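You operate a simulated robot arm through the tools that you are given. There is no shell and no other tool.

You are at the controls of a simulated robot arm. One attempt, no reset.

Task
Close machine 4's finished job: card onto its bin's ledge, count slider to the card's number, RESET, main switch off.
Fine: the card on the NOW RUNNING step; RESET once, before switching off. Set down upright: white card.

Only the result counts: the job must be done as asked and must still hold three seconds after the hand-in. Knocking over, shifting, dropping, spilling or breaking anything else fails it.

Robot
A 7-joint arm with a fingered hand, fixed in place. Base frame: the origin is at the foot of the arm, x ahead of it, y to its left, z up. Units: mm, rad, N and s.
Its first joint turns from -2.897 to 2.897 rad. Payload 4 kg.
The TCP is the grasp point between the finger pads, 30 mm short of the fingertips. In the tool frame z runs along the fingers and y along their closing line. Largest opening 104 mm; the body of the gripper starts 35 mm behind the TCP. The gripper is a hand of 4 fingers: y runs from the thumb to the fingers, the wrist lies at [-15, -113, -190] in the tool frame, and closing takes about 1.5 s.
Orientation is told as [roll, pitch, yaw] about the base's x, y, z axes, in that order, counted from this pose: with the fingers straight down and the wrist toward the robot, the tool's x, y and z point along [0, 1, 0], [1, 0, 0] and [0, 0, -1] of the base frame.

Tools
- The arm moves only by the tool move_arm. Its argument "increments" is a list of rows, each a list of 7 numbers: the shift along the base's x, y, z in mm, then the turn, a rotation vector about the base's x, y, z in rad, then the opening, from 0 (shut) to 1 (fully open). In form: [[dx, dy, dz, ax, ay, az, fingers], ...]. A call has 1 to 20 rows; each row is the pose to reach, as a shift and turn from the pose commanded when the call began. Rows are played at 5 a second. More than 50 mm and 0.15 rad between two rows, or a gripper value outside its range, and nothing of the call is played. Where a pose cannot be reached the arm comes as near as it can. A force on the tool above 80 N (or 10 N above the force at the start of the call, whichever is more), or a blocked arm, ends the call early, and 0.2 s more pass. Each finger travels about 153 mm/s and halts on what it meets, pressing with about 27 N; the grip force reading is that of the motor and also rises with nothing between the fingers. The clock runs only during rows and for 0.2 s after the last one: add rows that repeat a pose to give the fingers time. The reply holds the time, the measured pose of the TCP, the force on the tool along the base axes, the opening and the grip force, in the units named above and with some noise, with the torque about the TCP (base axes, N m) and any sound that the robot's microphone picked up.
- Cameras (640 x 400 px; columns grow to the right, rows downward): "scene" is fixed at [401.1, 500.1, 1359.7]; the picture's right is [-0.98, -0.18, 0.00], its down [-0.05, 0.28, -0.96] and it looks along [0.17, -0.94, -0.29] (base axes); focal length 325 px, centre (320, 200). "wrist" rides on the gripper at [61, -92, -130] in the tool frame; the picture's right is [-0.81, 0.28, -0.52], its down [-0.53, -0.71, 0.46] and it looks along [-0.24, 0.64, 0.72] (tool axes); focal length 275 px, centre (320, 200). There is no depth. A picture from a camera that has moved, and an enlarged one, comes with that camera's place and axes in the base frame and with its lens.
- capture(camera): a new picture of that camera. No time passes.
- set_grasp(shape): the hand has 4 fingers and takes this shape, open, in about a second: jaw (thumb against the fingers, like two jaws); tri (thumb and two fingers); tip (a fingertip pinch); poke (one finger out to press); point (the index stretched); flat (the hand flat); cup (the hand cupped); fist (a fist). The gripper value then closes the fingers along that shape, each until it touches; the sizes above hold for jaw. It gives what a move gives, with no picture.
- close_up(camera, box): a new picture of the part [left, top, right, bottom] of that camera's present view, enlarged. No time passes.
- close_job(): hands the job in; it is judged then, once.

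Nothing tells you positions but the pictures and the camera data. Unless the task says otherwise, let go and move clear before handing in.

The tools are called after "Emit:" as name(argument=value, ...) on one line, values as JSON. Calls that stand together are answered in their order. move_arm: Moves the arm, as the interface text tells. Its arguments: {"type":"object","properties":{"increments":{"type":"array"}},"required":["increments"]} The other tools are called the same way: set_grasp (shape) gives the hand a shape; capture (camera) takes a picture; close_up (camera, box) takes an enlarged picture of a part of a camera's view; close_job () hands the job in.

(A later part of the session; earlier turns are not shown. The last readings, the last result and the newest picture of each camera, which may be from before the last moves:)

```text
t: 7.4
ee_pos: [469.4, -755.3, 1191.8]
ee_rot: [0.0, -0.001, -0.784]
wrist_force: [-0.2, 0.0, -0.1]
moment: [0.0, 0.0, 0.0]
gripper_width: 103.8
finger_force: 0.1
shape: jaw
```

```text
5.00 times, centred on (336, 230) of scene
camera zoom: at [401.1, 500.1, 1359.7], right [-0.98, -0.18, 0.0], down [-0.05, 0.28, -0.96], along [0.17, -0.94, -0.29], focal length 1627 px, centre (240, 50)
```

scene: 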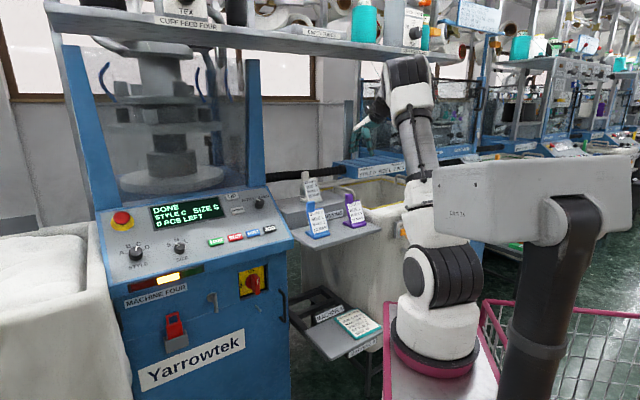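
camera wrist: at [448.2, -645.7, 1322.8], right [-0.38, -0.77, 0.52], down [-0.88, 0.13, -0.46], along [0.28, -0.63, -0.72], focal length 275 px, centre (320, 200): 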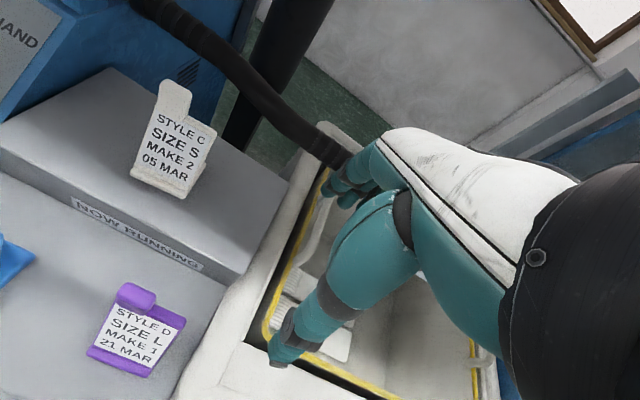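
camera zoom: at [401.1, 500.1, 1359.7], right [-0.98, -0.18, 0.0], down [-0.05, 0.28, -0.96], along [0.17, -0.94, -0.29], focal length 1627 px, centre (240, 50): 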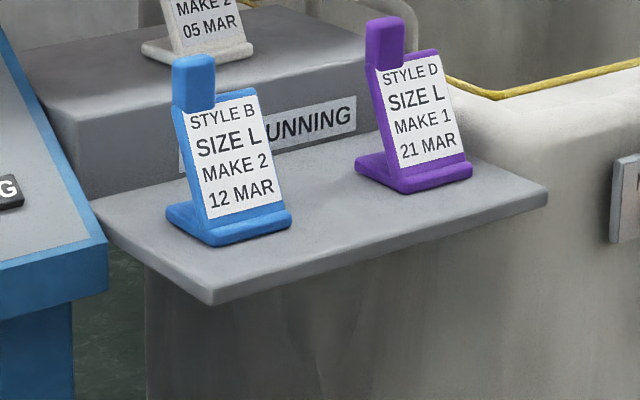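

Step and shelf are aligned at 45°, and the white card is turned a few degrees. I'll move a bit closer for a sharper look at the tab before grasping.

Emit:
move_arm(increments=[[29, 0, -15, 0, 0, 0, 1], [57, -1, -30, 0, 0, 0, 1], [85, -2, -44, 0, 0, 0, 1], [85, -2, -44, 0, 0, 0, 1]])

Emit:
capture(camera="wrist")

Emit:
close_up(camera="wrist", box=[100, 60, 292, 180])

Emit:
close_up(camera="scene", box=[270, 60, 430, 220])

```text
t: 8.4
ee_pos: [555.6, -756.4, 1147.3]
ee_rot: [0.0, -0.001, -0.784]
wrist_force: [-0.2, 0.3, 0.2]
moment: [0.01, 0.01, 0.0]
gripper_width: 103.7
finger_force: 0.1
shape: jaw
```

```text
taken
camera wrist: at [533.4, -648.2, 1278.6], right [-0.38, -0.77, 0.52], down [-0.88, 0.13, -0.46], along [0.28, -0.63, -0.72], focal length 275 px, centre (320, 200)
```

wrist: 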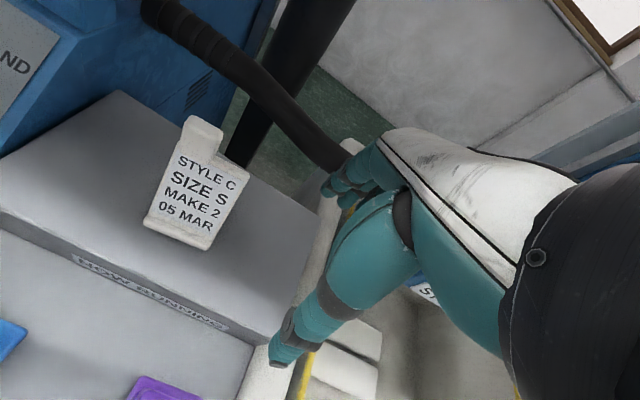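

```text
3.33 times, centred on (196, 120) of wrist
camera zoom: at [533.4, -648.2, 1278.6], right [-0.38, -0.77, 0.52], down [-0.88, 0.13, -0.46], along [0.28, -0.63, -0.72], focal length 918 px, centre (733, 467)
```

zoom: 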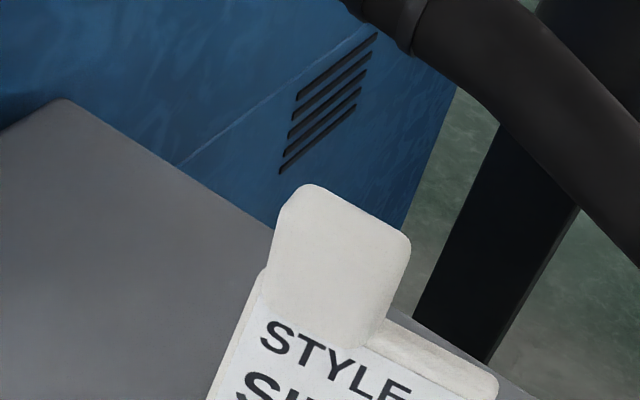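

```text
2.50 times, centred on (350, 140) of scene
camera zoom: at [401.1, 500.1, 1359.7], right [-0.98, -0.18, 0.0], down [-0.05, 0.28, -0.96], along [0.17, -0.94, -0.29], focal length 814 px, centre (245, 350)
```

zoom: 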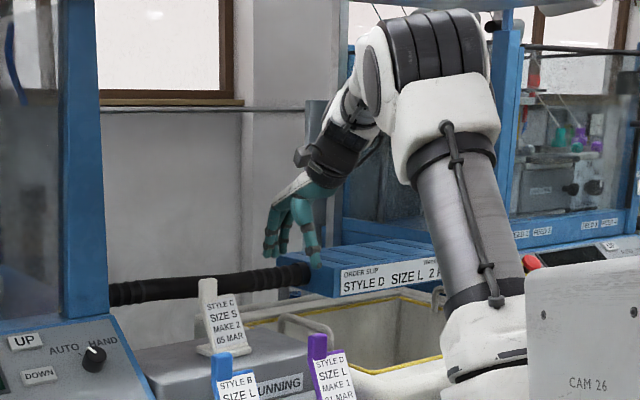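

The tab top is at about z≈1095. I'll look closely at the hand itself to choose the best grasp shape.

Emit:
close_up(camera="scene", box=[320, 80, 400, 180])

Emit:
close_up(camera="wrist", box=[240, 120, 480, 380])

Emit:
set_grasp(shape="tri")

Emit:
close_up(camera="scene", box=[320, 80, 400, 180])

Emit:
capture(camera="wrist")

```text
4.00 times, centred on (360, 130) of scene
camera zoom: at [401.1, 500.1, 1359.7], right [-0.98, -0.18, 0.0], down [-0.05, 0.28, -0.96], along [0.17, -0.94, -0.29], focal length 1302 px, centre (160, 480)
```

zoom: 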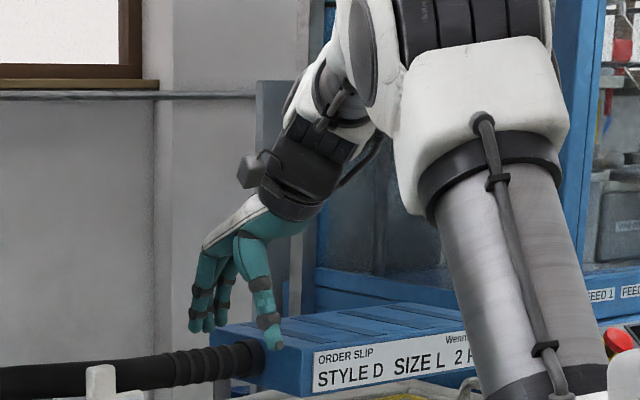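

```text
1.54 times, centred on (360, 250) of wrist
camera zoom: at [533.4, -648.2, 1278.6], right [-0.38, -0.77, 0.52], down [-0.88, 0.13, -0.46], along [0.28, -0.63, -0.72], focal length 424 px, centre (258, 123)
```

zoom: 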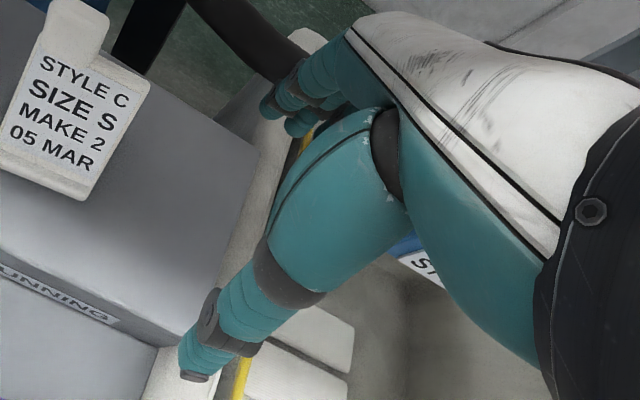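

```text
t: 9.3
ee_pos: [554.9, -755.9, 1148.1]
ee_rot: [0.0, 0.0, -0.786]
wrist_force: [-1.1, 0.1, -0.5]
moment: [0.02, 0.0, -0.01]
gripper_width: 103.5
finger_force: 0.0
shape: tri
```

```text
4.00 times, centred on (360, 130) of scene
camera zoom: at [401.1, 500.1, 1359.7], right [-0.98, -0.18, 0.0], down [-0.05, 0.28, -0.96], along [0.17, -0.94, -0.29], focal length 1302 px, centre (160, 480)
```

zoom: 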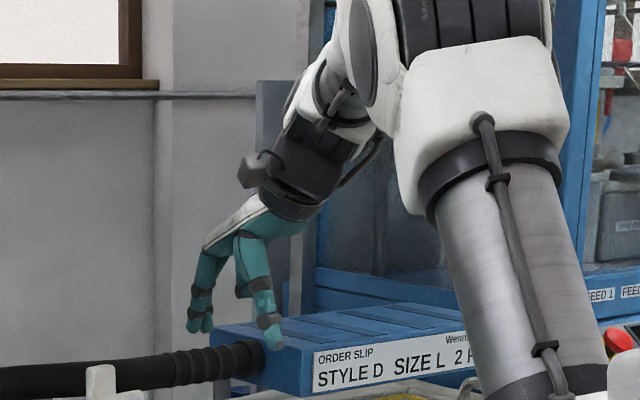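

```text
taken
camera wrist: at [533.1, -648.2, 1278.7], right [-0.38, -0.77, 0.52], down [-0.88, 0.13, -0.46], along [0.28, -0.63, -0.72], focal length 275 px, centre (320, 200)
```

wrist: 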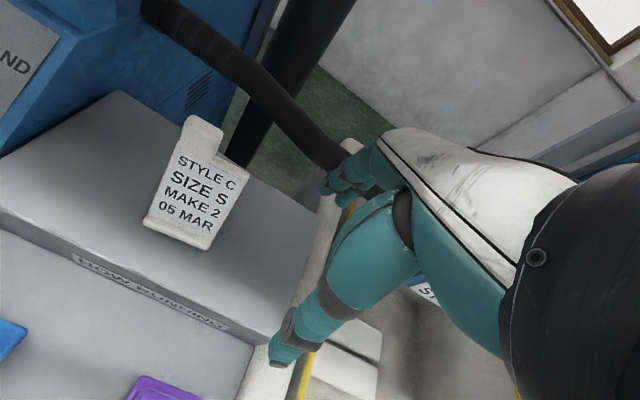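

The "tri" shape (thumb + two fingers) suits the tab. I'll zoom in more to determine the card's exact rotation.

Emit:
close_up(camera="wrist", box=[130, 170, 226, 260])

Emit:
close_up(camera="wrist", box=[160, 105, 256, 180])

Emit:
close_up(camera="scene", box=[292, 165, 340, 205])

```text
4.44 times, centred on (178, 215) of wrist
camera zoom: at [533.1, -648.2, 1278.7], right [-0.38, -0.77, 0.52], down [-0.88, 0.13, -0.46], along [0.28, -0.63, -0.72], focal length 1224 px, centre (951, 133)
```

zoom: 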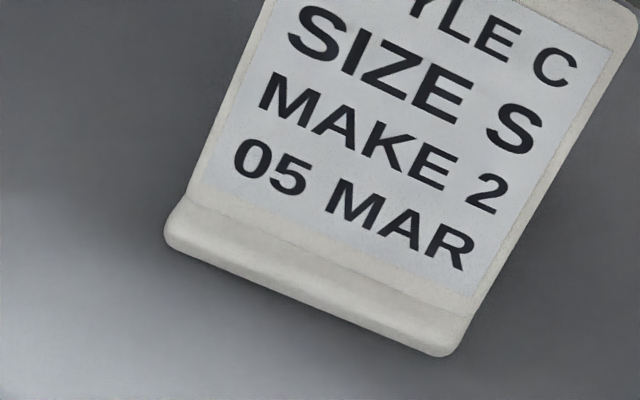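

```text
5.33 times, centred on (208, 142) of wrist
camera zoom: at [533.1, -648.2, 1278.7], right [-0.38, -0.77, 0.52], down [-0.88, 0.13, -0.46], along [0.28, -0.63, -0.72], focal length 1468 px, centre (917, 507)
```

zoom: 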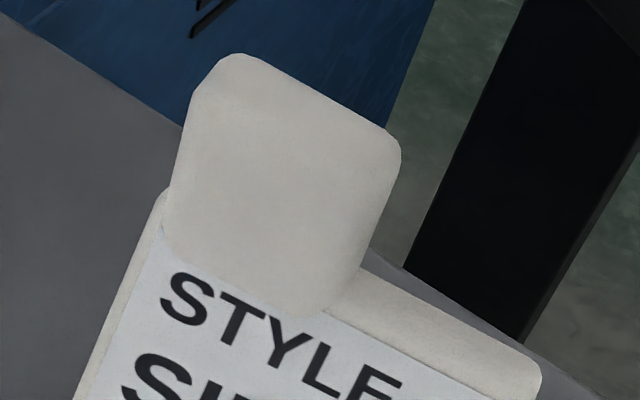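

```text
10.00 times, centred on (316, 185) of scene
camera zoom: at [401.1, 500.1, 1359.7], right [-0.98, -0.18, 0.0], down [-0.05, 0.28, -0.96], along [0.17, -0.94, -0.29], focal length 3254 px, centre (360, 350)
```

zoom: 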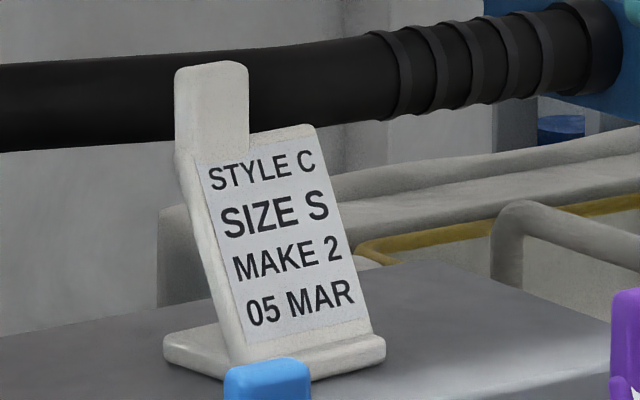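

The card is turned about +0.11 rad; tab center is near i=992/e=28 (x≈682, y≈-721), top z≈1096. I'll move above the tab with matching yaw and check alignment.

Emit:
move_arm(increments=[[0, 0, 40, 0, 0, 0, 1], [32, 9, 50, 0, 0, 0.028, 1], [64, 17, 50, 0, 0, 0.056, 1], [96, 26, 50, 0, 0, 0.083, 1], [127, 34.5, 50, 0, 0, 0.111, 1], [127, 34.5, 30, 0, 0, 0.111, 1], [127, 34.5, 30, 0, 0, 0.111, 1]])

Emit:
close_up(camera="scene", box=[280, 110, 376, 210])

Emit:
capture(camera="wrist")

```text
t: 10.9
ee_pos: [683.4, -720.8, 1177.9]
ee_rot: [0.002, -0.001, -0.674]
wrist_force: [0.1, 0.3, 0.6]
moment: [0.01, 0.02, -0.03]
gripper_width: 103.7
finger_force: 0.0
shape: tri
```

```text
4.00 times, centred on (328, 160) of scene
camera zoom: at [401.1, 500.1, 1359.7], right [-0.98, -0.18, 0.0], down [-0.05, 0.28, -0.96], along [0.17, -0.94, -0.29], focal length 1302 px, centre (288, 360)
```

zoom: 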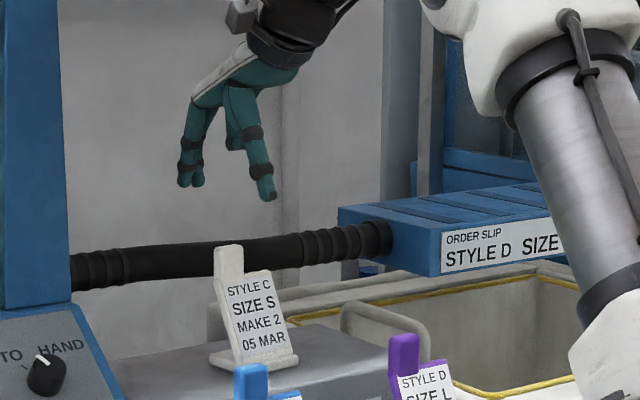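

```text
taken
camera wrist: at [649.2, -615.6, 1307.9], right [-0.29, -0.81, 0.52], down [-0.89, 0.03, -0.46], along [0.35, -0.59, -0.72], focal length 275 px, centre (320, 200)
```

wrist: 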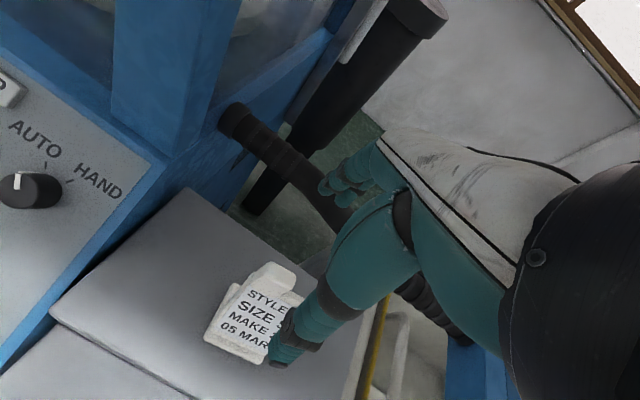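

Emit:
close_up(camera="wrist", box=[190, 230, 350, 370])

Emit:
close_up(camera="scene", box=[310, 140, 350, 205])

```text
2.86 times, centred on (270, 300) of wrist
camera zoom: at [649.2, -615.6, 1307.9], right [-0.29, -0.81, 0.52], down [-0.89, 0.03, -0.46], along [0.35, -0.59, -0.72], focal length 786 px, centre (463, -86)
```

zoom: 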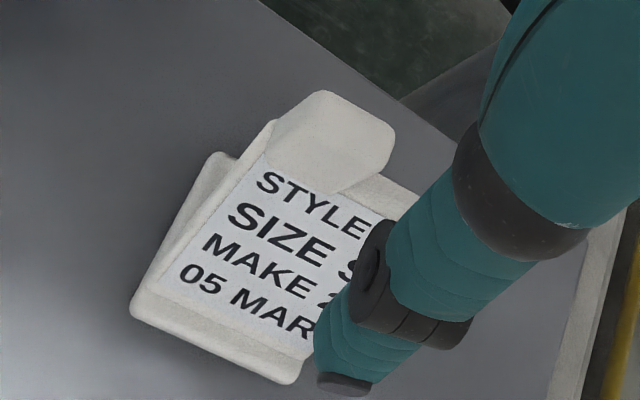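

```text
6.15 times, centred on (330, 172) of scene
camera zoom: at [401.1, 500.1, 1359.7], right [-0.98, -0.18, 0.0], down [-0.05, 0.28, -0.96], along [0.17, -0.94, -0.29], focal length 2002 px, centre (258, 369)
```

zoom: 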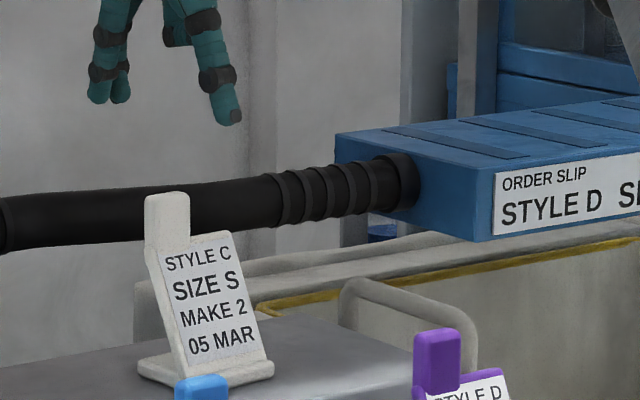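

Alignment is within a few mm. I'll descend with the fingers straddling the tab, with a 3 mm correction.

Emit:
move_arm(increments=[[1, 1, -25, 0, 0, 0, 1], [2, 2, -50, 0, 0, 0, 1], [2, 2.3, -70, 0, 0, 0, 1], [2, 2.3, -82, 0, 0, 0, 1], [2, 2.3, -91, 0, 0, 0, 1], [2, 2.3, -91, 0, 0, 0, 1]])

Emit:
close_up(camera="scene", box=[290, 140, 354, 205])

Emit:
capture(camera="wrist")

```text
t: 12.3
ee_pos: [683.8, -718.4, 1087.3]
ee_rot: [0.0, 0.0, -0.673]
wrist_force: [0.1, 0.1, 0.2]
moment: [-0.01, 0.01, 0.01]
gripper_width: 103.9
finger_force: 0.1
shape: tri
```

```text
6.15 times, centred on (322, 172) of scene
camera zoom: at [401.1, 500.1, 1359.7], right [-0.98, -0.18, 0.0], down [-0.05, 0.28, -0.96], along [0.17, -0.94, -0.29], focal length 2002 px, centre (308, 369)
```

zoom: 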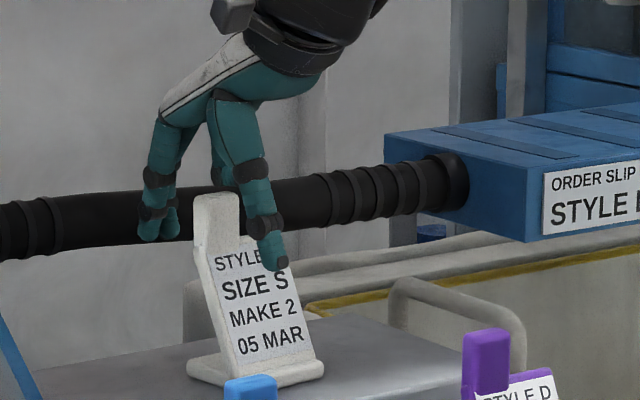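

```text
taken
camera wrist: at [650.5, -613.3, 1217.6], right [-0.29, -0.81, 0.52], down [-0.89, 0.03, -0.46], along [0.35, -0.59, -0.72], focal length 275 px, centre (320, 200)
```

wrist: 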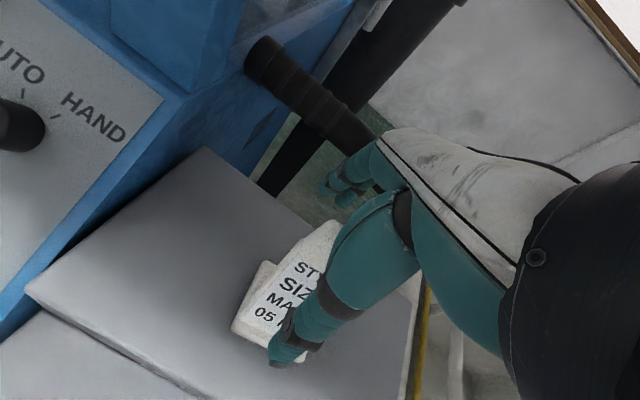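

Fingers straddle the tab as planned. Now I close gradually.

Emit:
move_arm(increments=[[0, 0, 0, 0, 0, 0, 0.8], [0, 0, 0, 0, 0, 0, 0.65], [0, 0, 0, 0, 0, 0, 0.5], [0, 0, 0, 0, 0, 0, 0.4], [0, 0, 0, 0, 0, 0, 0.32], [0, 0, 0, 0, 0, 0, 0.32]])

Emit:
close_up(camera="scene", box=[300, 150, 340, 200])

Emit:
capture(camera="wrist")

```text
t: 13.7
ee_pos: [684.1, -718.9, 1087.7]
ee_rot: [0.0, 0.001, -0.673]
wrist_force: [-0.1, -0.1, -1.0]
moment: [0.03, 0.03, 0.0]
gripper_width: 33.5
finger_force: 0.0
shape: tri
```

```text
8.00 times, centred on (320, 175) of scene
camera zoom: at [401.1, 500.1, 1359.7], right [-0.98, -0.18, 0.0], down [-0.05, 0.28, -0.96], along [0.17, -0.94, -0.29], focal length 2603 px, centre (320, 400)
```

zoom: 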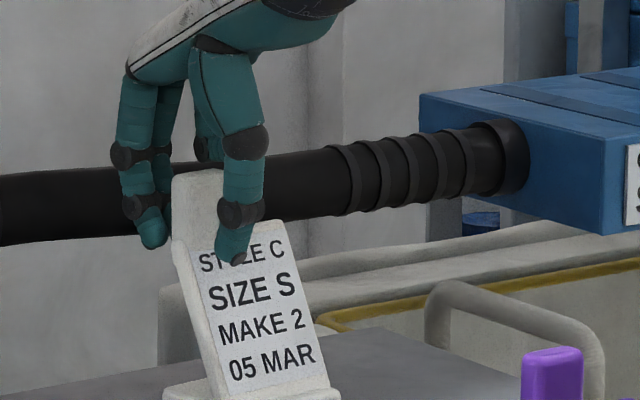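

```text
taken
camera wrist: at [650.6, -613.3, 1217.7], right [-0.29, -0.81, 0.52], down [-0.89, 0.03, -0.46], along [0.35, -0.59, -0.72], focal length 275 px, centre (320, 200)
```

wrist: 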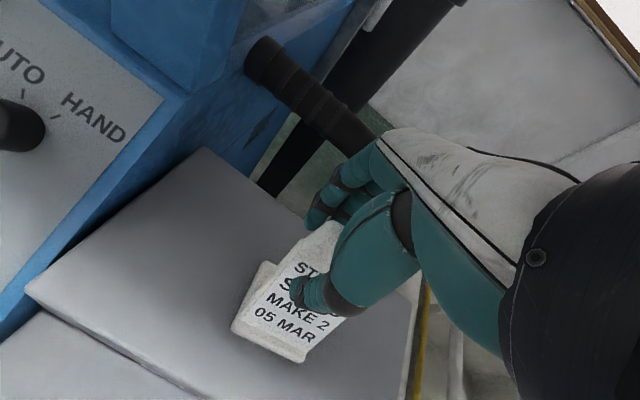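

Still clear on both sides; thumb and fingers are centered about the tab. Closing fully.

Emit:
move_arm(increments=[[0, 0, 0, 0, 0, 0, 0.25], [0, 0, 0, 0, 0, 0, 0.18], [0, 0, 0, 0, 0, 0, 0.1], [0, 0, 0, 0, 0, 0, 0.0], [0, 0, 0, 0, 0, 0, 0.0], [0, 0, 0, 0, 0, 0, 0.0], [0, 0, 0, 0, 0, 0, 0.0], [0, 0, 0, 0, 0, 0, 0.0]])

Emit:
close_up(camera="scene", box=[300, 150, 340, 200])

Emit:
capture(camera="wrist")

```text
t: 15.5
ee_pos: [684.1, -718.8, 1087.3]
ee_rot: [0.0, 0.0, -0.674]
wrist_force: [0.2, -0.4, -0.8]
moment: [0.02, 0.03, -0.02]
gripper_width: 9.9
finger_force: 27.3
shape: tri
```

```text
8.00 times, centred on (320, 175) of scene
camera zoom: at [401.1, 500.1, 1359.7], right [-0.98, -0.18, 0.0], down [-0.05, 0.28, -0.96], along [0.17, -0.94, -0.29], focal length 2603 px, centre (320, 400)
```

zoom: 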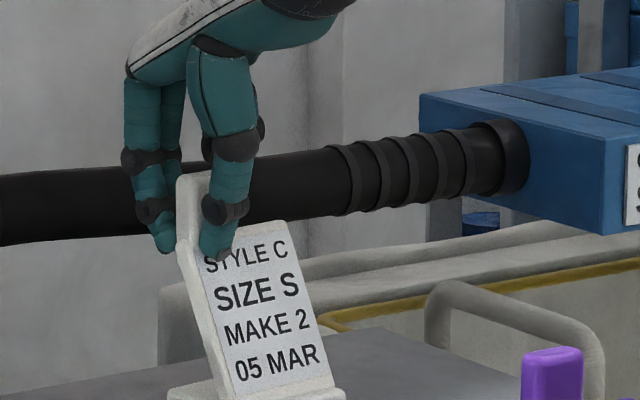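

```text
taken
camera wrist: at [650.6, -613.3, 1217.7], right [-0.29, -0.81, 0.52], down [-0.89, 0.03, -0.46], along [0.35, -0.59, -0.72], focal length 275 px, centre (320, 200)
```

wrist: 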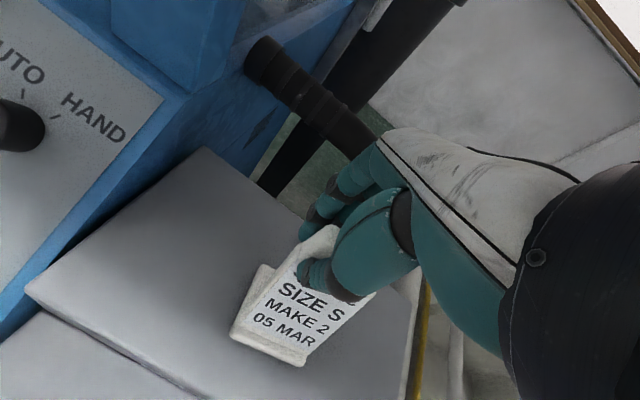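

The grip reads 9.9 mm at 27 N, so the tab is held. I'll lift a little and check.

Emit:
move_arm(increments=[[0, 0, 5, 0, 0, 0, 0], [0, 0, 15, 0, 0, 0, 0], [0, 0, 30, 0, 0, 0, 0], [0, 0, 30, 0, 0, 0, 0]])

Emit:
close_up(camera="scene", box=[290, 140, 354, 205])

Emit:
capture(camera="wrist")

```text
t: 16.5
ee_pos: [683.9, -718.6, 1117.8]
ee_rot: [0.001, 0.001, -0.673]
wrist_force: [-0.6, 0.7, -0.8]
moment: [-0.02, -0.03, 0.0]
gripper_width: 10.3
finger_force: 26.4
shape: tri
```

```text
6.15 times, centred on (322, 172) of scene
camera zoom: at [401.1, 500.1, 1359.7], right [-0.98, -0.18, 0.0], down [-0.05, 0.28, -0.96], along [0.17, -0.94, -0.29], focal length 2002 px, centre (308, 369)
```

zoom: 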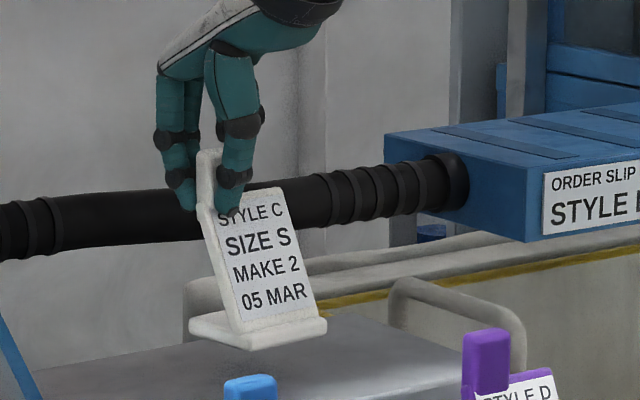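

```text
taken
camera wrist: at [650.6, -613.3, 1247.1], right [-0.29, -0.81, 0.52], down [-0.89, 0.03, -0.46], along [0.35, -0.59, -0.72], focal length 275 px, centre (320, 200)
```

wrist: 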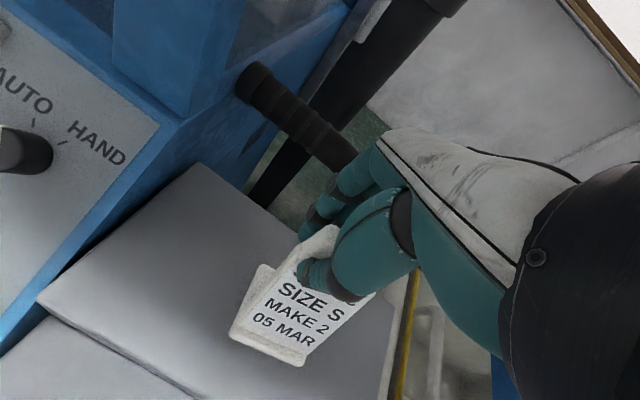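

The card lifted cleanly and stays upright. I'll measure the foot relative to the tool frame from the wrist view.

Emit:
close_up(camera="wrist", box=[210, 250, 338, 380])

Emit:
close_up(camera="scene", box=[310, 160, 342, 200])

```text
3.08 times, centred on (274, 315) of wrist
camera zoom: at [650.6, -613.3, 1247.1], right [-0.29, -0.81, 0.52], down [-0.89, 0.03, -0.46], along [0.35, -0.59, -0.72], focal length 847 px, centre (462, -154)
```

zoom: 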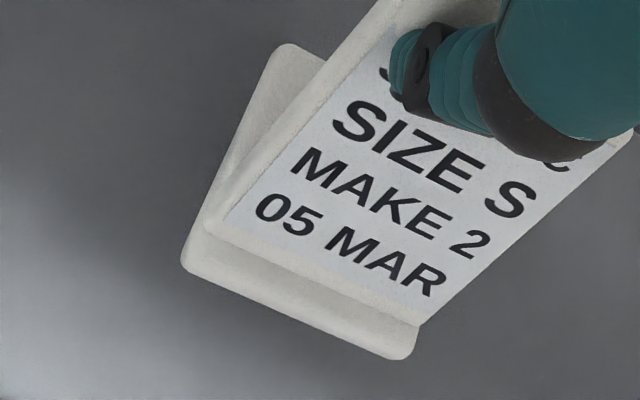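

```text
10.00 times, centred on (326, 180) of scene
camera zoom: at [401.1, 500.1, 1359.7], right [-0.98, -0.18, 0.0], down [-0.05, 0.28, -0.96], along [0.17, -0.94, -0.29], focal length 3254 px, centre (260, 400)
```

zoom: 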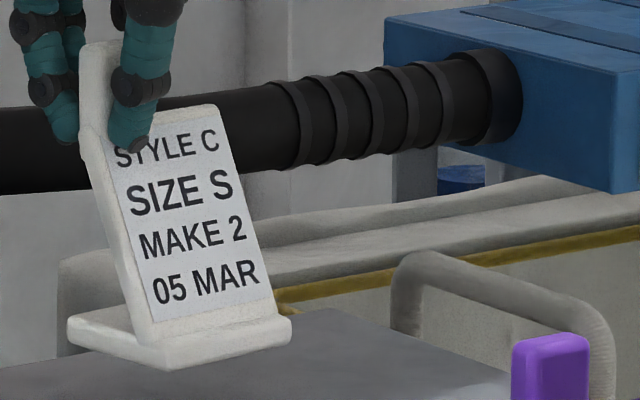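

The card's foot is roughly 70 × 57 mm in the hand. I'll lift it high and carry it across toward the bin, aligning it with the 45° rim, then look at the ledge closely before setting down.

Emit:
move_arm(increments=[[0, 0, 25, 0, 0, 0, 0], [0, 0, 50, 0, 0, 0, 0], [-10, -4, 65, 0, 0, 0, 0], [-40, -15, 68, 0, 0, -0.01, 0], [-75, -28, 68, 0, 0, -0.02, 0], [-110, -41, 68, 0, 0, -0.03, 0], [-145, -54, 68, 0, 0, -0.04, 0], [-180, -67, 68, 0, 0, -0.05, 0], [-215, -80, 68, 0, 0, -0.06, 0], [-250, -93, 68, 0, 0, -0.07, 0], [-285, -106, 68, 0, 0, -0.08, 0], [-320, -119, 68, 0, 0, -0.09, 0], [-350, -131, 68, 0, 0, -0.1, 0], [-365.5, -137, 68, 0, 0, -0.111, 0], [-365.5, -137, 68, 0, 0, -0.111, 0]])

Emit:
capture(camera="wrist")

Emit:
capture(camera="scene")

```text
t: 19.7
ee_pos: [319.0, -856.5, 1185.1]
ee_rot: [0.0, 0.0, -0.785]
wrist_force: [0.4, -0.3, -0.1]
moment: [-0.02, -0.02, -0.01]
gripper_width: 10.1
finger_force: 27.6
shape: tri
```

```text
taken
camera wrist: at [297.6, -747.7, 1315.8], right [-0.38, -0.77, 0.52], down [-0.88, 0.13, -0.46], along [0.28, -0.63, -0.72], focal length 275 px, centre (320, 200)
```

wrist: 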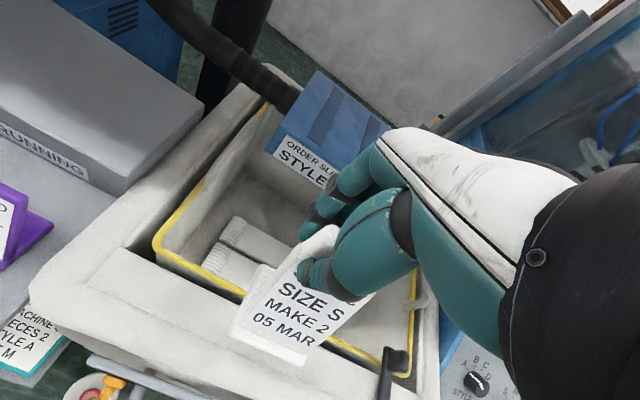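

```text
taken
```

scene: 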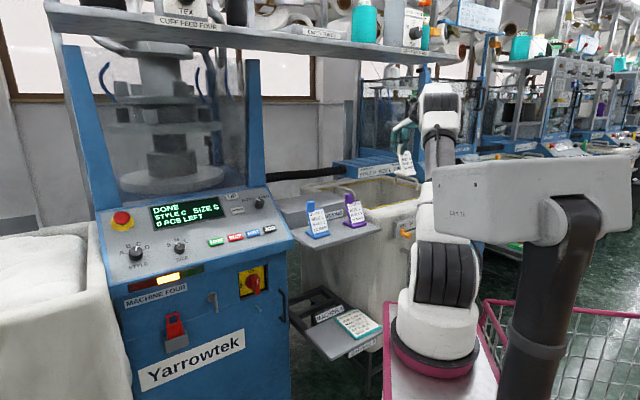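

Now zooming in on the ledge below.

Emit:
close_up(camera="wrist", box=[20, 220, 260, 400])

Emit:
close_up(camera="wrist", box=[220, 290, 440, 400])

Emit:
close_up(camera="scene", box=[360, 140, 460, 250])

```text
2.22 times, centred on (140, 310) of wrist
camera zoom: at [297.6, -747.7, 1315.8], right [-0.38, -0.77, 0.52], down [-0.88, 0.13, -0.46], along [0.28, -0.63, -0.72], focal length 612 px, centre (720, -44)
```

zoom: 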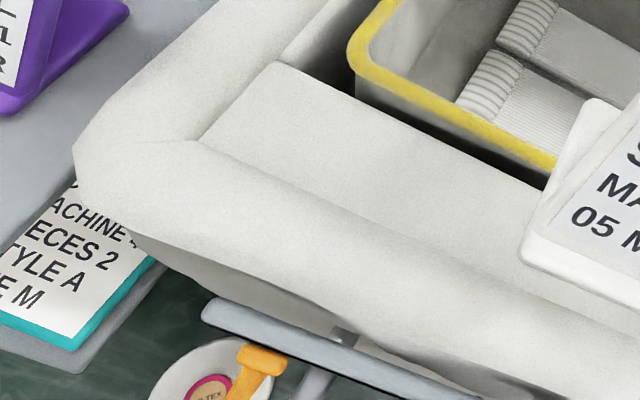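

```text
2.91 times, centred on (330, 345) of wrist
camera zoom: at [297.6, -747.7, 1315.8], right [-0.38, -0.77, 0.52], down [-0.88, 0.13, -0.46], along [0.28, -0.63, -0.72], focal length 801 px, centre (291, -222)
```

zoom: 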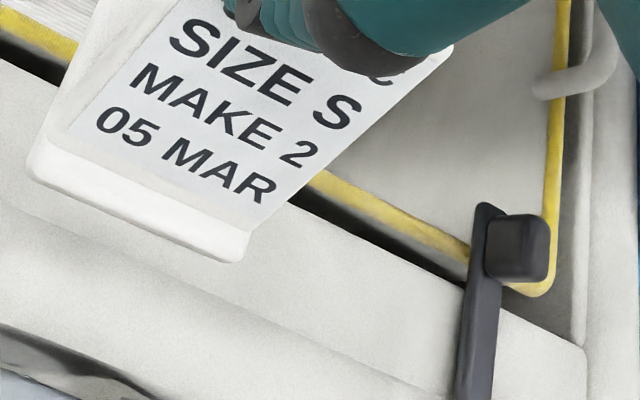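

```text
3.64 times, centred on (410, 195) of scene
camera zoom: at [401.1, 500.1, 1359.7], right [-0.98, -0.18, 0.0], down [-0.05, 0.28, -0.96], along [0.17, -0.94, -0.29], focal length 1183 px, centre (-7, 218)
```

zoom: 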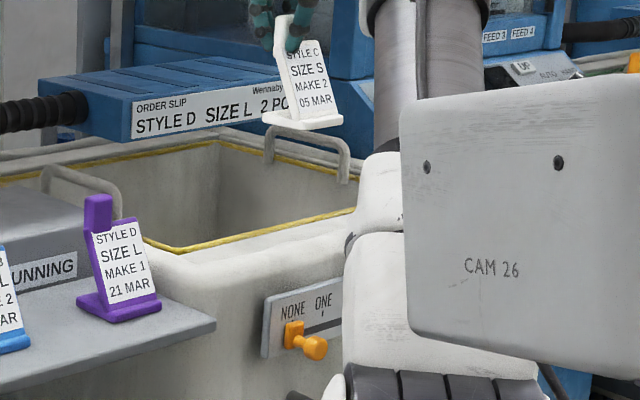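

The ledge strip is confirmed: z≈940, from about i=795 to 841. I'll position the card above it, further right away from the slider travel, and check before lowering.

Emit:
move_arm(increments=[[-15, -20, -10, 0, 0, 0, 0], [-30, -40, -20, 0, 0, 0, 0], [-45.8, -59.8, -35, 0, 0, 0, 0], [-45.8, -59.8, -60, 0, 0, 0, 0], [-45.8, -59.8, -85, 0, 0, 0, 0], [-45.8, -59.8, -100, 0, 0, 0, 0], [-45.8, -59.8, -100, 0, 0, 0, 0]])

Emit:
capture(camera="wrist")

Emit:
close_up(camera="wrist", box=[180, 250, 420, 400])

Emit:
close_up(camera="scene", box=[380, 140, 460, 220])

```text
t: 21.3
ee_pos: [274.4, -915.7, 1083.4]
ee_rot: [0.0, 0.0, -0.787]
wrist_force: [0.4, -0.7, -1.2]
moment: [0.02, -0.02, -0.03]
gripper_width: 10.3
finger_force: 26.9
shape: tri
out of reach, approached as far as the arm can: row 3
```

```text
taken
camera wrist: at [251.7, -807.7, 1214.9], right [-0.38, -0.77, 0.52], down [-0.88, 0.13, -0.46], along [0.28, -0.63, -0.72], focal length 275 px, centre (320, 200)
```

wrist: 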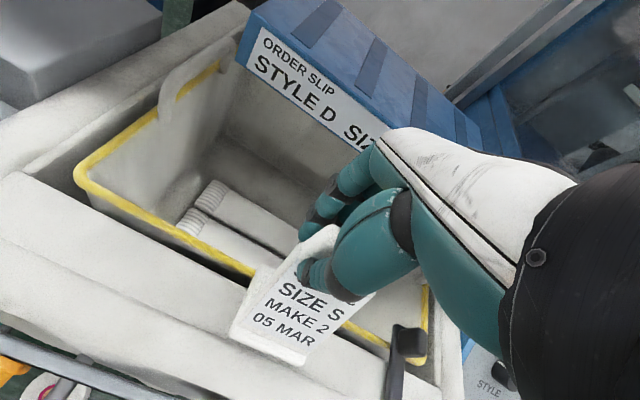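

```text
2.67 times, centred on (300, 325) of wrist
camera zoom: at [251.7, -807.7, 1214.9], right [-0.38, -0.77, 0.52], down [-0.88, 0.13, -0.46], along [0.28, -0.63, -0.72], focal length 734 px, centre (373, -133)
```

zoom: 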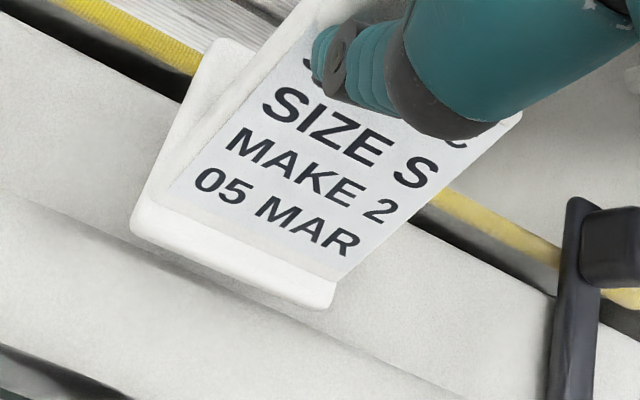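

```text
5.00 times, centred on (420, 180) of scene
camera zoom: at [401.1, 500.1, 1359.7], right [-0.98, -0.18, 0.0], down [-0.05, 0.28, -0.96], along [0.17, -0.94, -0.29], focal length 1627 px, centre (-180, 300)
```

zoom: 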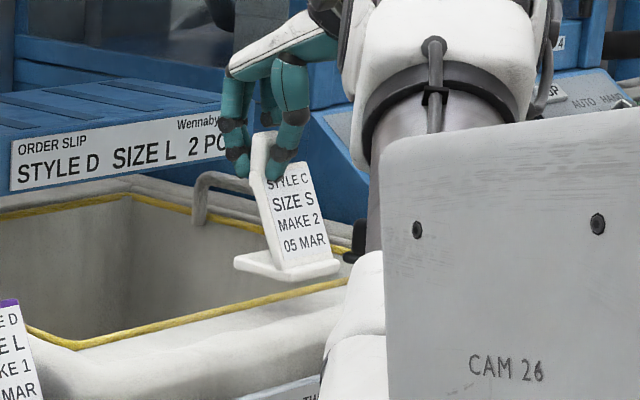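

The foot sits right over the ledge strip, about 28 mm above it. I'll correct yaw slightly and lower close to contact.

Emit:
move_arm(increments=[[-1.4, 1.4, -6, 0, 0, -0.03, 0], [-1.4, 1.4, -12, 0, 0, -0.03, 0], [-1.4, 1.4, -17, 0, 0, -0.03, 0], [-1.4, 1.4, -21, 0, 0, -0.03, 0], [-1.4, 1.4, -21, 0, 0, -0.03, 0]])

Emit:
close_up(camera="wrist", box=[180, 250, 420, 400])

Emit:
close_up(camera="scene", box=[380, 160, 444, 220])

```text
t: 22.5
ee_pos: [271.0, -914.9, 1064.7]
ee_rot: [-0.001, -0.001, -0.816]
wrist_force: [-0.3, -0.5, -0.5]
moment: [-0.03, -0.03, -0.02]
gripper_width: 10.0
finger_force: 26.9
shape: tri
```

```text
2.67 times, centred on (300, 325) of wrist
camera zoom: at [253.4, -805.5, 1193.9], right [-0.4, -0.76, 0.52], down [-0.88, 0.15, -0.46], along [0.26, -0.64, -0.72], focal length 734 px, centre (373, -133)
```

zoom: 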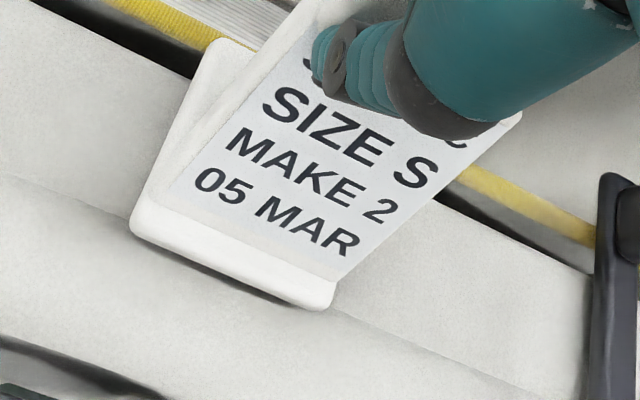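

```text
6.67 times, centred on (412, 190) of scene
camera zoom: at [401.1, 500.1, 1359.7], right [-0.98, -0.18, 0.0], down [-0.05, 0.28, -0.96], along [0.17, -0.94, -0.29], focal length 2169 px, centre (-293, 267)
```

zoom: 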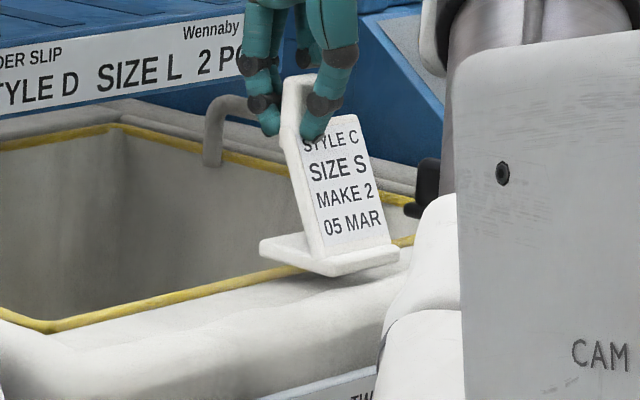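

Very near contact with the foot over the strip. I continue down in small steps watching the force.

Emit:
move_arm(increments=[[0, 0, -2, 0, 0, 0, 0], [0, 0, -4, 0, 0, 0, 0], [0, 0, -5, 0, 0, 0, 0]])

```text
t: 23.3
ee_pos: [271.9, -914.9, 1058.6]
ee_rot: [-0.001, 0.0, -0.815]
wrist_force: [0.0, 0.0, -1.6]
moment: [0.01, -0.04, 0.01]
gripper_width: 10.3
finger_force: 27.3
shape: tri
```

Emit:
move_arm(increments=[[0, 0, -1, 0, 0, 0, 0], [0, 0, -2, 0, 0, 0, 0], [0, 0, -3, 0, 0, 0, 0]])

Emit:
close_up(camera="scene", box=[390, 175, 430, 210])

Emit:
close_up(camera="wrist", box=[180, 250, 420, 400])

```text
t: 24.1
ee_pos: [271.3, -913.7, 1054.7]
ee_rot: [-0.001, 0.001, -0.814]
wrist_force: [-0.5, 0.3, -0.1]
moment: [0.01, 0.0, -0.03]
gripper_width: 10.3
finger_force: 26.8
shape: tri
```

```text
11.43 times, centred on (410, 192) of scene
camera zoom: at [401.1, 500.1, 1359.7], right [-0.98, -0.18, 0.0], down [-0.05, 0.28, -0.96], along [0.17, -0.94, -0.29], focal length 3719 px, centre (-709, 286)
```

zoom: 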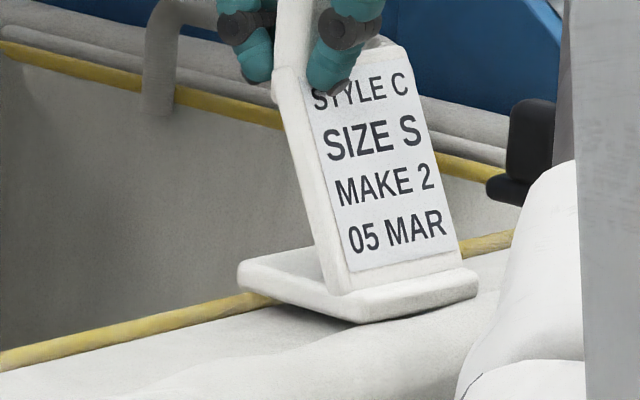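

```text
2.67 times, centred on (300, 325) of wrist
camera zoom: at [253.2, -805.4, 1185.8], right [-0.4, -0.76, 0.52], down [-0.88, 0.15, -0.46], along [0.26, -0.64, -0.72], focal length 734 px, centre (373, -133)
```

zoom: 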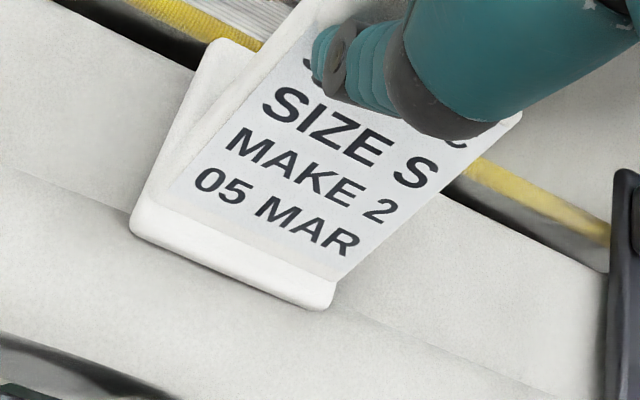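

Almost touching. Continuing in 1 mm steps.

Emit:
move_arm(increments=[[1.4, -1.4, -1, 0, 0, 0, 0], [1.4, -1.4, -2, 0, 0, 0, 0], [1.4, -1.4, -2, 0, 0, 0, 0]])

Emit:
close_up(camera="scene", box=[390, 175, 430, 210])

```text
t: 24.9
ee_pos: [273.4, -916.0, 1053.8]
ee_rot: [0.001, 0.0, -0.816]
wrist_force: [0.2, -0.7, -0.8]
moment: [0.01, -0.02, 0.01]
gripper_width: 10.1
finger_force: 27.1
shape: tri
```

```text
11.43 times, centred on (410, 192) of scene
camera zoom: at [401.1, 500.1, 1359.7], right [-0.98, -0.18, 0.0], down [-0.05, 0.28, -0.96], along [0.17, -0.94, -0.29], focal length 3719 px, centre (-709, 286)
```

zoom: 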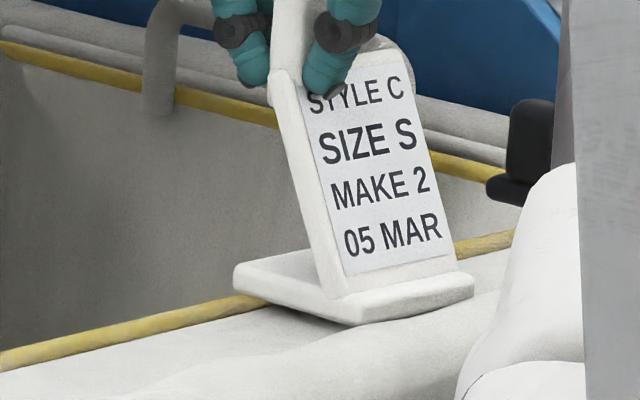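

Emit:
move_arm(increments=[[0, 0, -1, 0, 0, 0, 0], [0, 0, -2, 0, 0, 0, 0], [0, 0, -2, 0, 0, 0, 0]])

Emit:
close_up(camera="scene", box=[390, 175, 430, 210])

Emit:
close_up(camera="wrist", box=[180, 250, 420, 400])

```text
t: 25.7
ee_pos: [272.6, -914.5, 1051.3]
ee_rot: [-0.001, 0.0, -0.814]
wrist_force: [0.5, -0.2, -0.4]
moment: [0.02, -0.02, -0.03]
gripper_width: 10.1
finger_force: 26.8
shape: tri
```

```text
11.43 times, centred on (410, 192) of scene
camera zoom: at [401.1, 500.1, 1359.7], right [-0.98, -0.18, 0.0], down [-0.05, 0.28, -0.96], along [0.17, -0.94, -0.29], focal length 3719 px, centre (-709, 286)
```

zoom: 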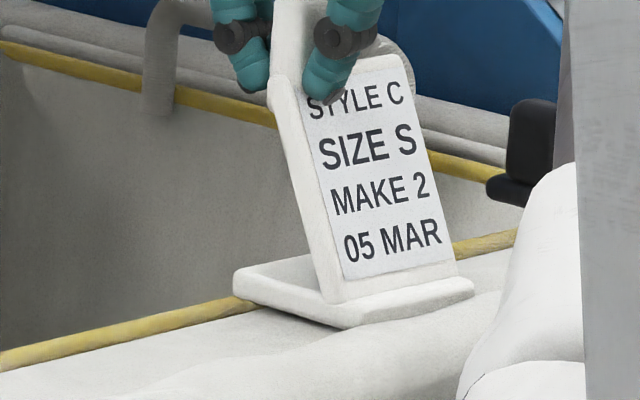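

```text
2.67 times, centred on (300, 325) of wrist
camera zoom: at [254.4, -806.6, 1181.9], right [-0.4, -0.76, 0.52], down [-0.88, 0.15, -0.46], along [0.26, -0.64, -0.72], focal length 734 px, centre (373, -133)
```

zoom: 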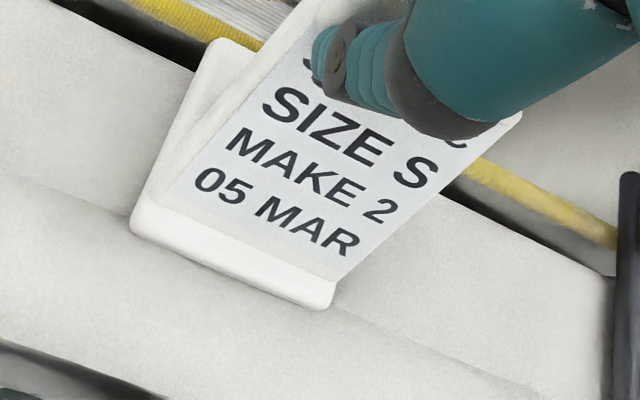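

No contact yet. I'll trim yaw by -0.025 and 2.5 mm inward, then keep lowering.

Emit:
move_arm(increments=[[1.0, -1.0, 0, 0, 0, -0.015, 0], [1.8, -1.8, -1, 0, 0, -0.025, 0], [1.8, -1.8, -2, 0, 0, -0.025, 0], [1.8, -1.8, -2, 0, 0, -0.025, 0]])

Emit:
close_up(camera="scene", box=[390, 175, 430, 210])

```text
t: 26.7
ee_pos: [274.5, -918.3, 1051.0]
ee_rot: [0.0, -0.001, -0.84]
wrist_force: [1.3, 0.2, 0.7]
moment: [-0.03, -0.05, -0.02]
gripper_width: 10.1
finger_force: 27.9
shape: tri
```

```text
11.43 times, centred on (410, 192) of scene
camera zoom: at [401.1, 500.1, 1359.7], right [-0.98, -0.18, 0.0], down [-0.05, 0.28, -0.96], along [0.17, -0.94, -0.29], focal length 3719 px, centre (-709, 286)
```

zoom: 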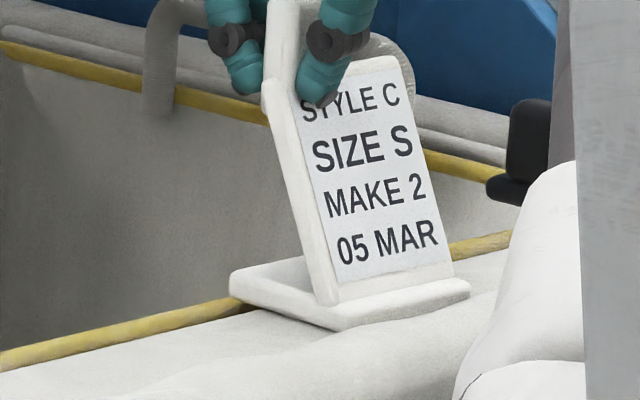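

Emit:
move_arm(increments=[[0, 0, -1, 0, 0, 0, 0], [0, 0, -1, 0, 0, 0, 0], [0, 0, -1, 0, 0, 0, 0]])

Emit:
move_arm(increments=[[0, 0, -1, 0, 0, 0, 0], [0, 0, -1, 0, 0, 0, 0], [0, 0, -1, 0, 0, 0, 0]])

Emit:
close_up(camera="scene", box=[390, 175, 430, 210])

```text
t: 27.5
ee_pos: [275.0, -917.0, 1049.1]
ee_rot: [0.0, -0.002, -0.841]
wrist_force: [0.7, 0.0, 8.2]
moment: [0.0, -0.04, -0.01]
gripper_width: 10.4
finger_force: 27.4
shape: tri
```

```text
t: 28.3
ee_pos: [275.4, -916.9, 1048.2]
ee_rot: [0.0, -0.003, -0.839]
wrist_force: [0.4, 1.2, 15.3]
moment: [-0.02, -0.05, 0.01]
gripper_width: 10.9
finger_force: 27.1
shape: tri
```

```text
11.43 times, centred on (410, 192) of scene
camera zoom: at [401.1, 500.1, 1359.7], right [-0.98, -0.18, 0.0], down [-0.05, 0.28, -0.96], along [0.17, -0.94, -0.29], focal length 3719 px, centre (-709, 286)
```

zoom: 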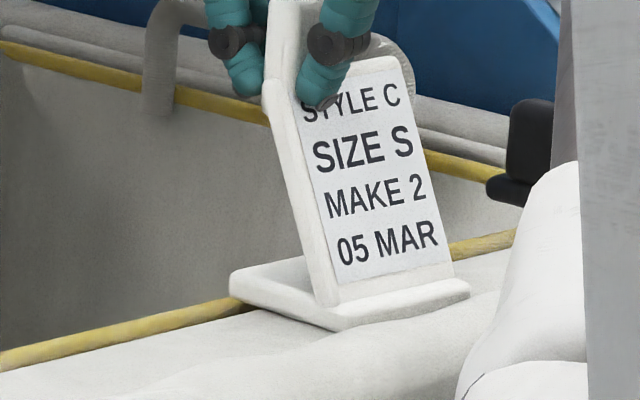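

Contact is made (force rising to 15 N, little moment). I'll relieve the preload, then open the fingers gently.

Emit:
move_arm(increments=[[0, 0, 1, 0, 0, 0, 0], [0, 0, 1.3, 0, 0, 0, 0], [0, 0, 1.3, 0, 0, 0, 0]])

Emit:
move_arm(increments=[[0, 0, 0, 0, 0, 0, 0.12], [0, 0, 0, 0, 0, 0, 0.2], [0, 0, 0, 0, 0, 0, 0.3], [0, 0, 0, 0, 0, 0, 0.4], [0, 0, 0, 0, 0, 0, 0.4]])

Emit:
close_up(camera="scene", box=[390, 170, 430, 210])

Emit:
capture(camera="wrist")

```text
t: 29.1
ee_pos: [275.7, -917.3, 1049.1]
ee_rot: [0.0, -0.001, -0.84]
wrist_force: [0.1, 0.5, 10.2]
moment: [-0.02, -0.01, -0.02]
gripper_width: 10.7
finger_force: 27.1
shape: tri
```

```text
t: 30.3
ee_pos: [275.6, -917.9, 1048.4]
ee_rot: [0.001, 0.0, -0.839]
wrist_force: [-0.3, 0.4, 0.2]
moment: [0.01, -0.03, -0.04]
gripper_width: 41.1
finger_force: 0.0
shape: tri
```

```text
10.00 times, centred on (410, 190) of scene
camera zoom: at [401.1, 500.1, 1359.7], right [-0.98, -0.18, 0.0], down [-0.05, 0.28, -0.96], along [0.17, -0.94, -0.29], focal length 3254 px, centre (-580, 300)
```

zoom: 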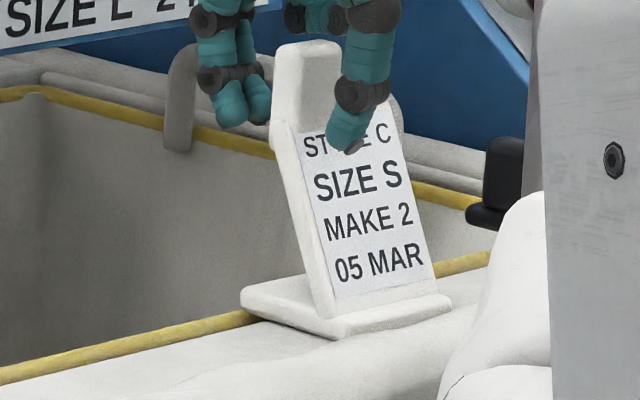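

```text
taken
camera wrist: at [259.2, -808.2, 1179.2], right [-0.42, -0.75, 0.52], down [-0.87, 0.18, -0.46], along [0.25, -0.64, -0.72], focal length 275 px, centre (320, 200)
```

wrist: 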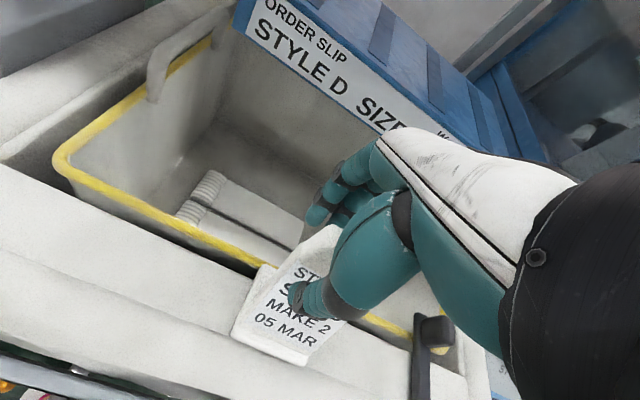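

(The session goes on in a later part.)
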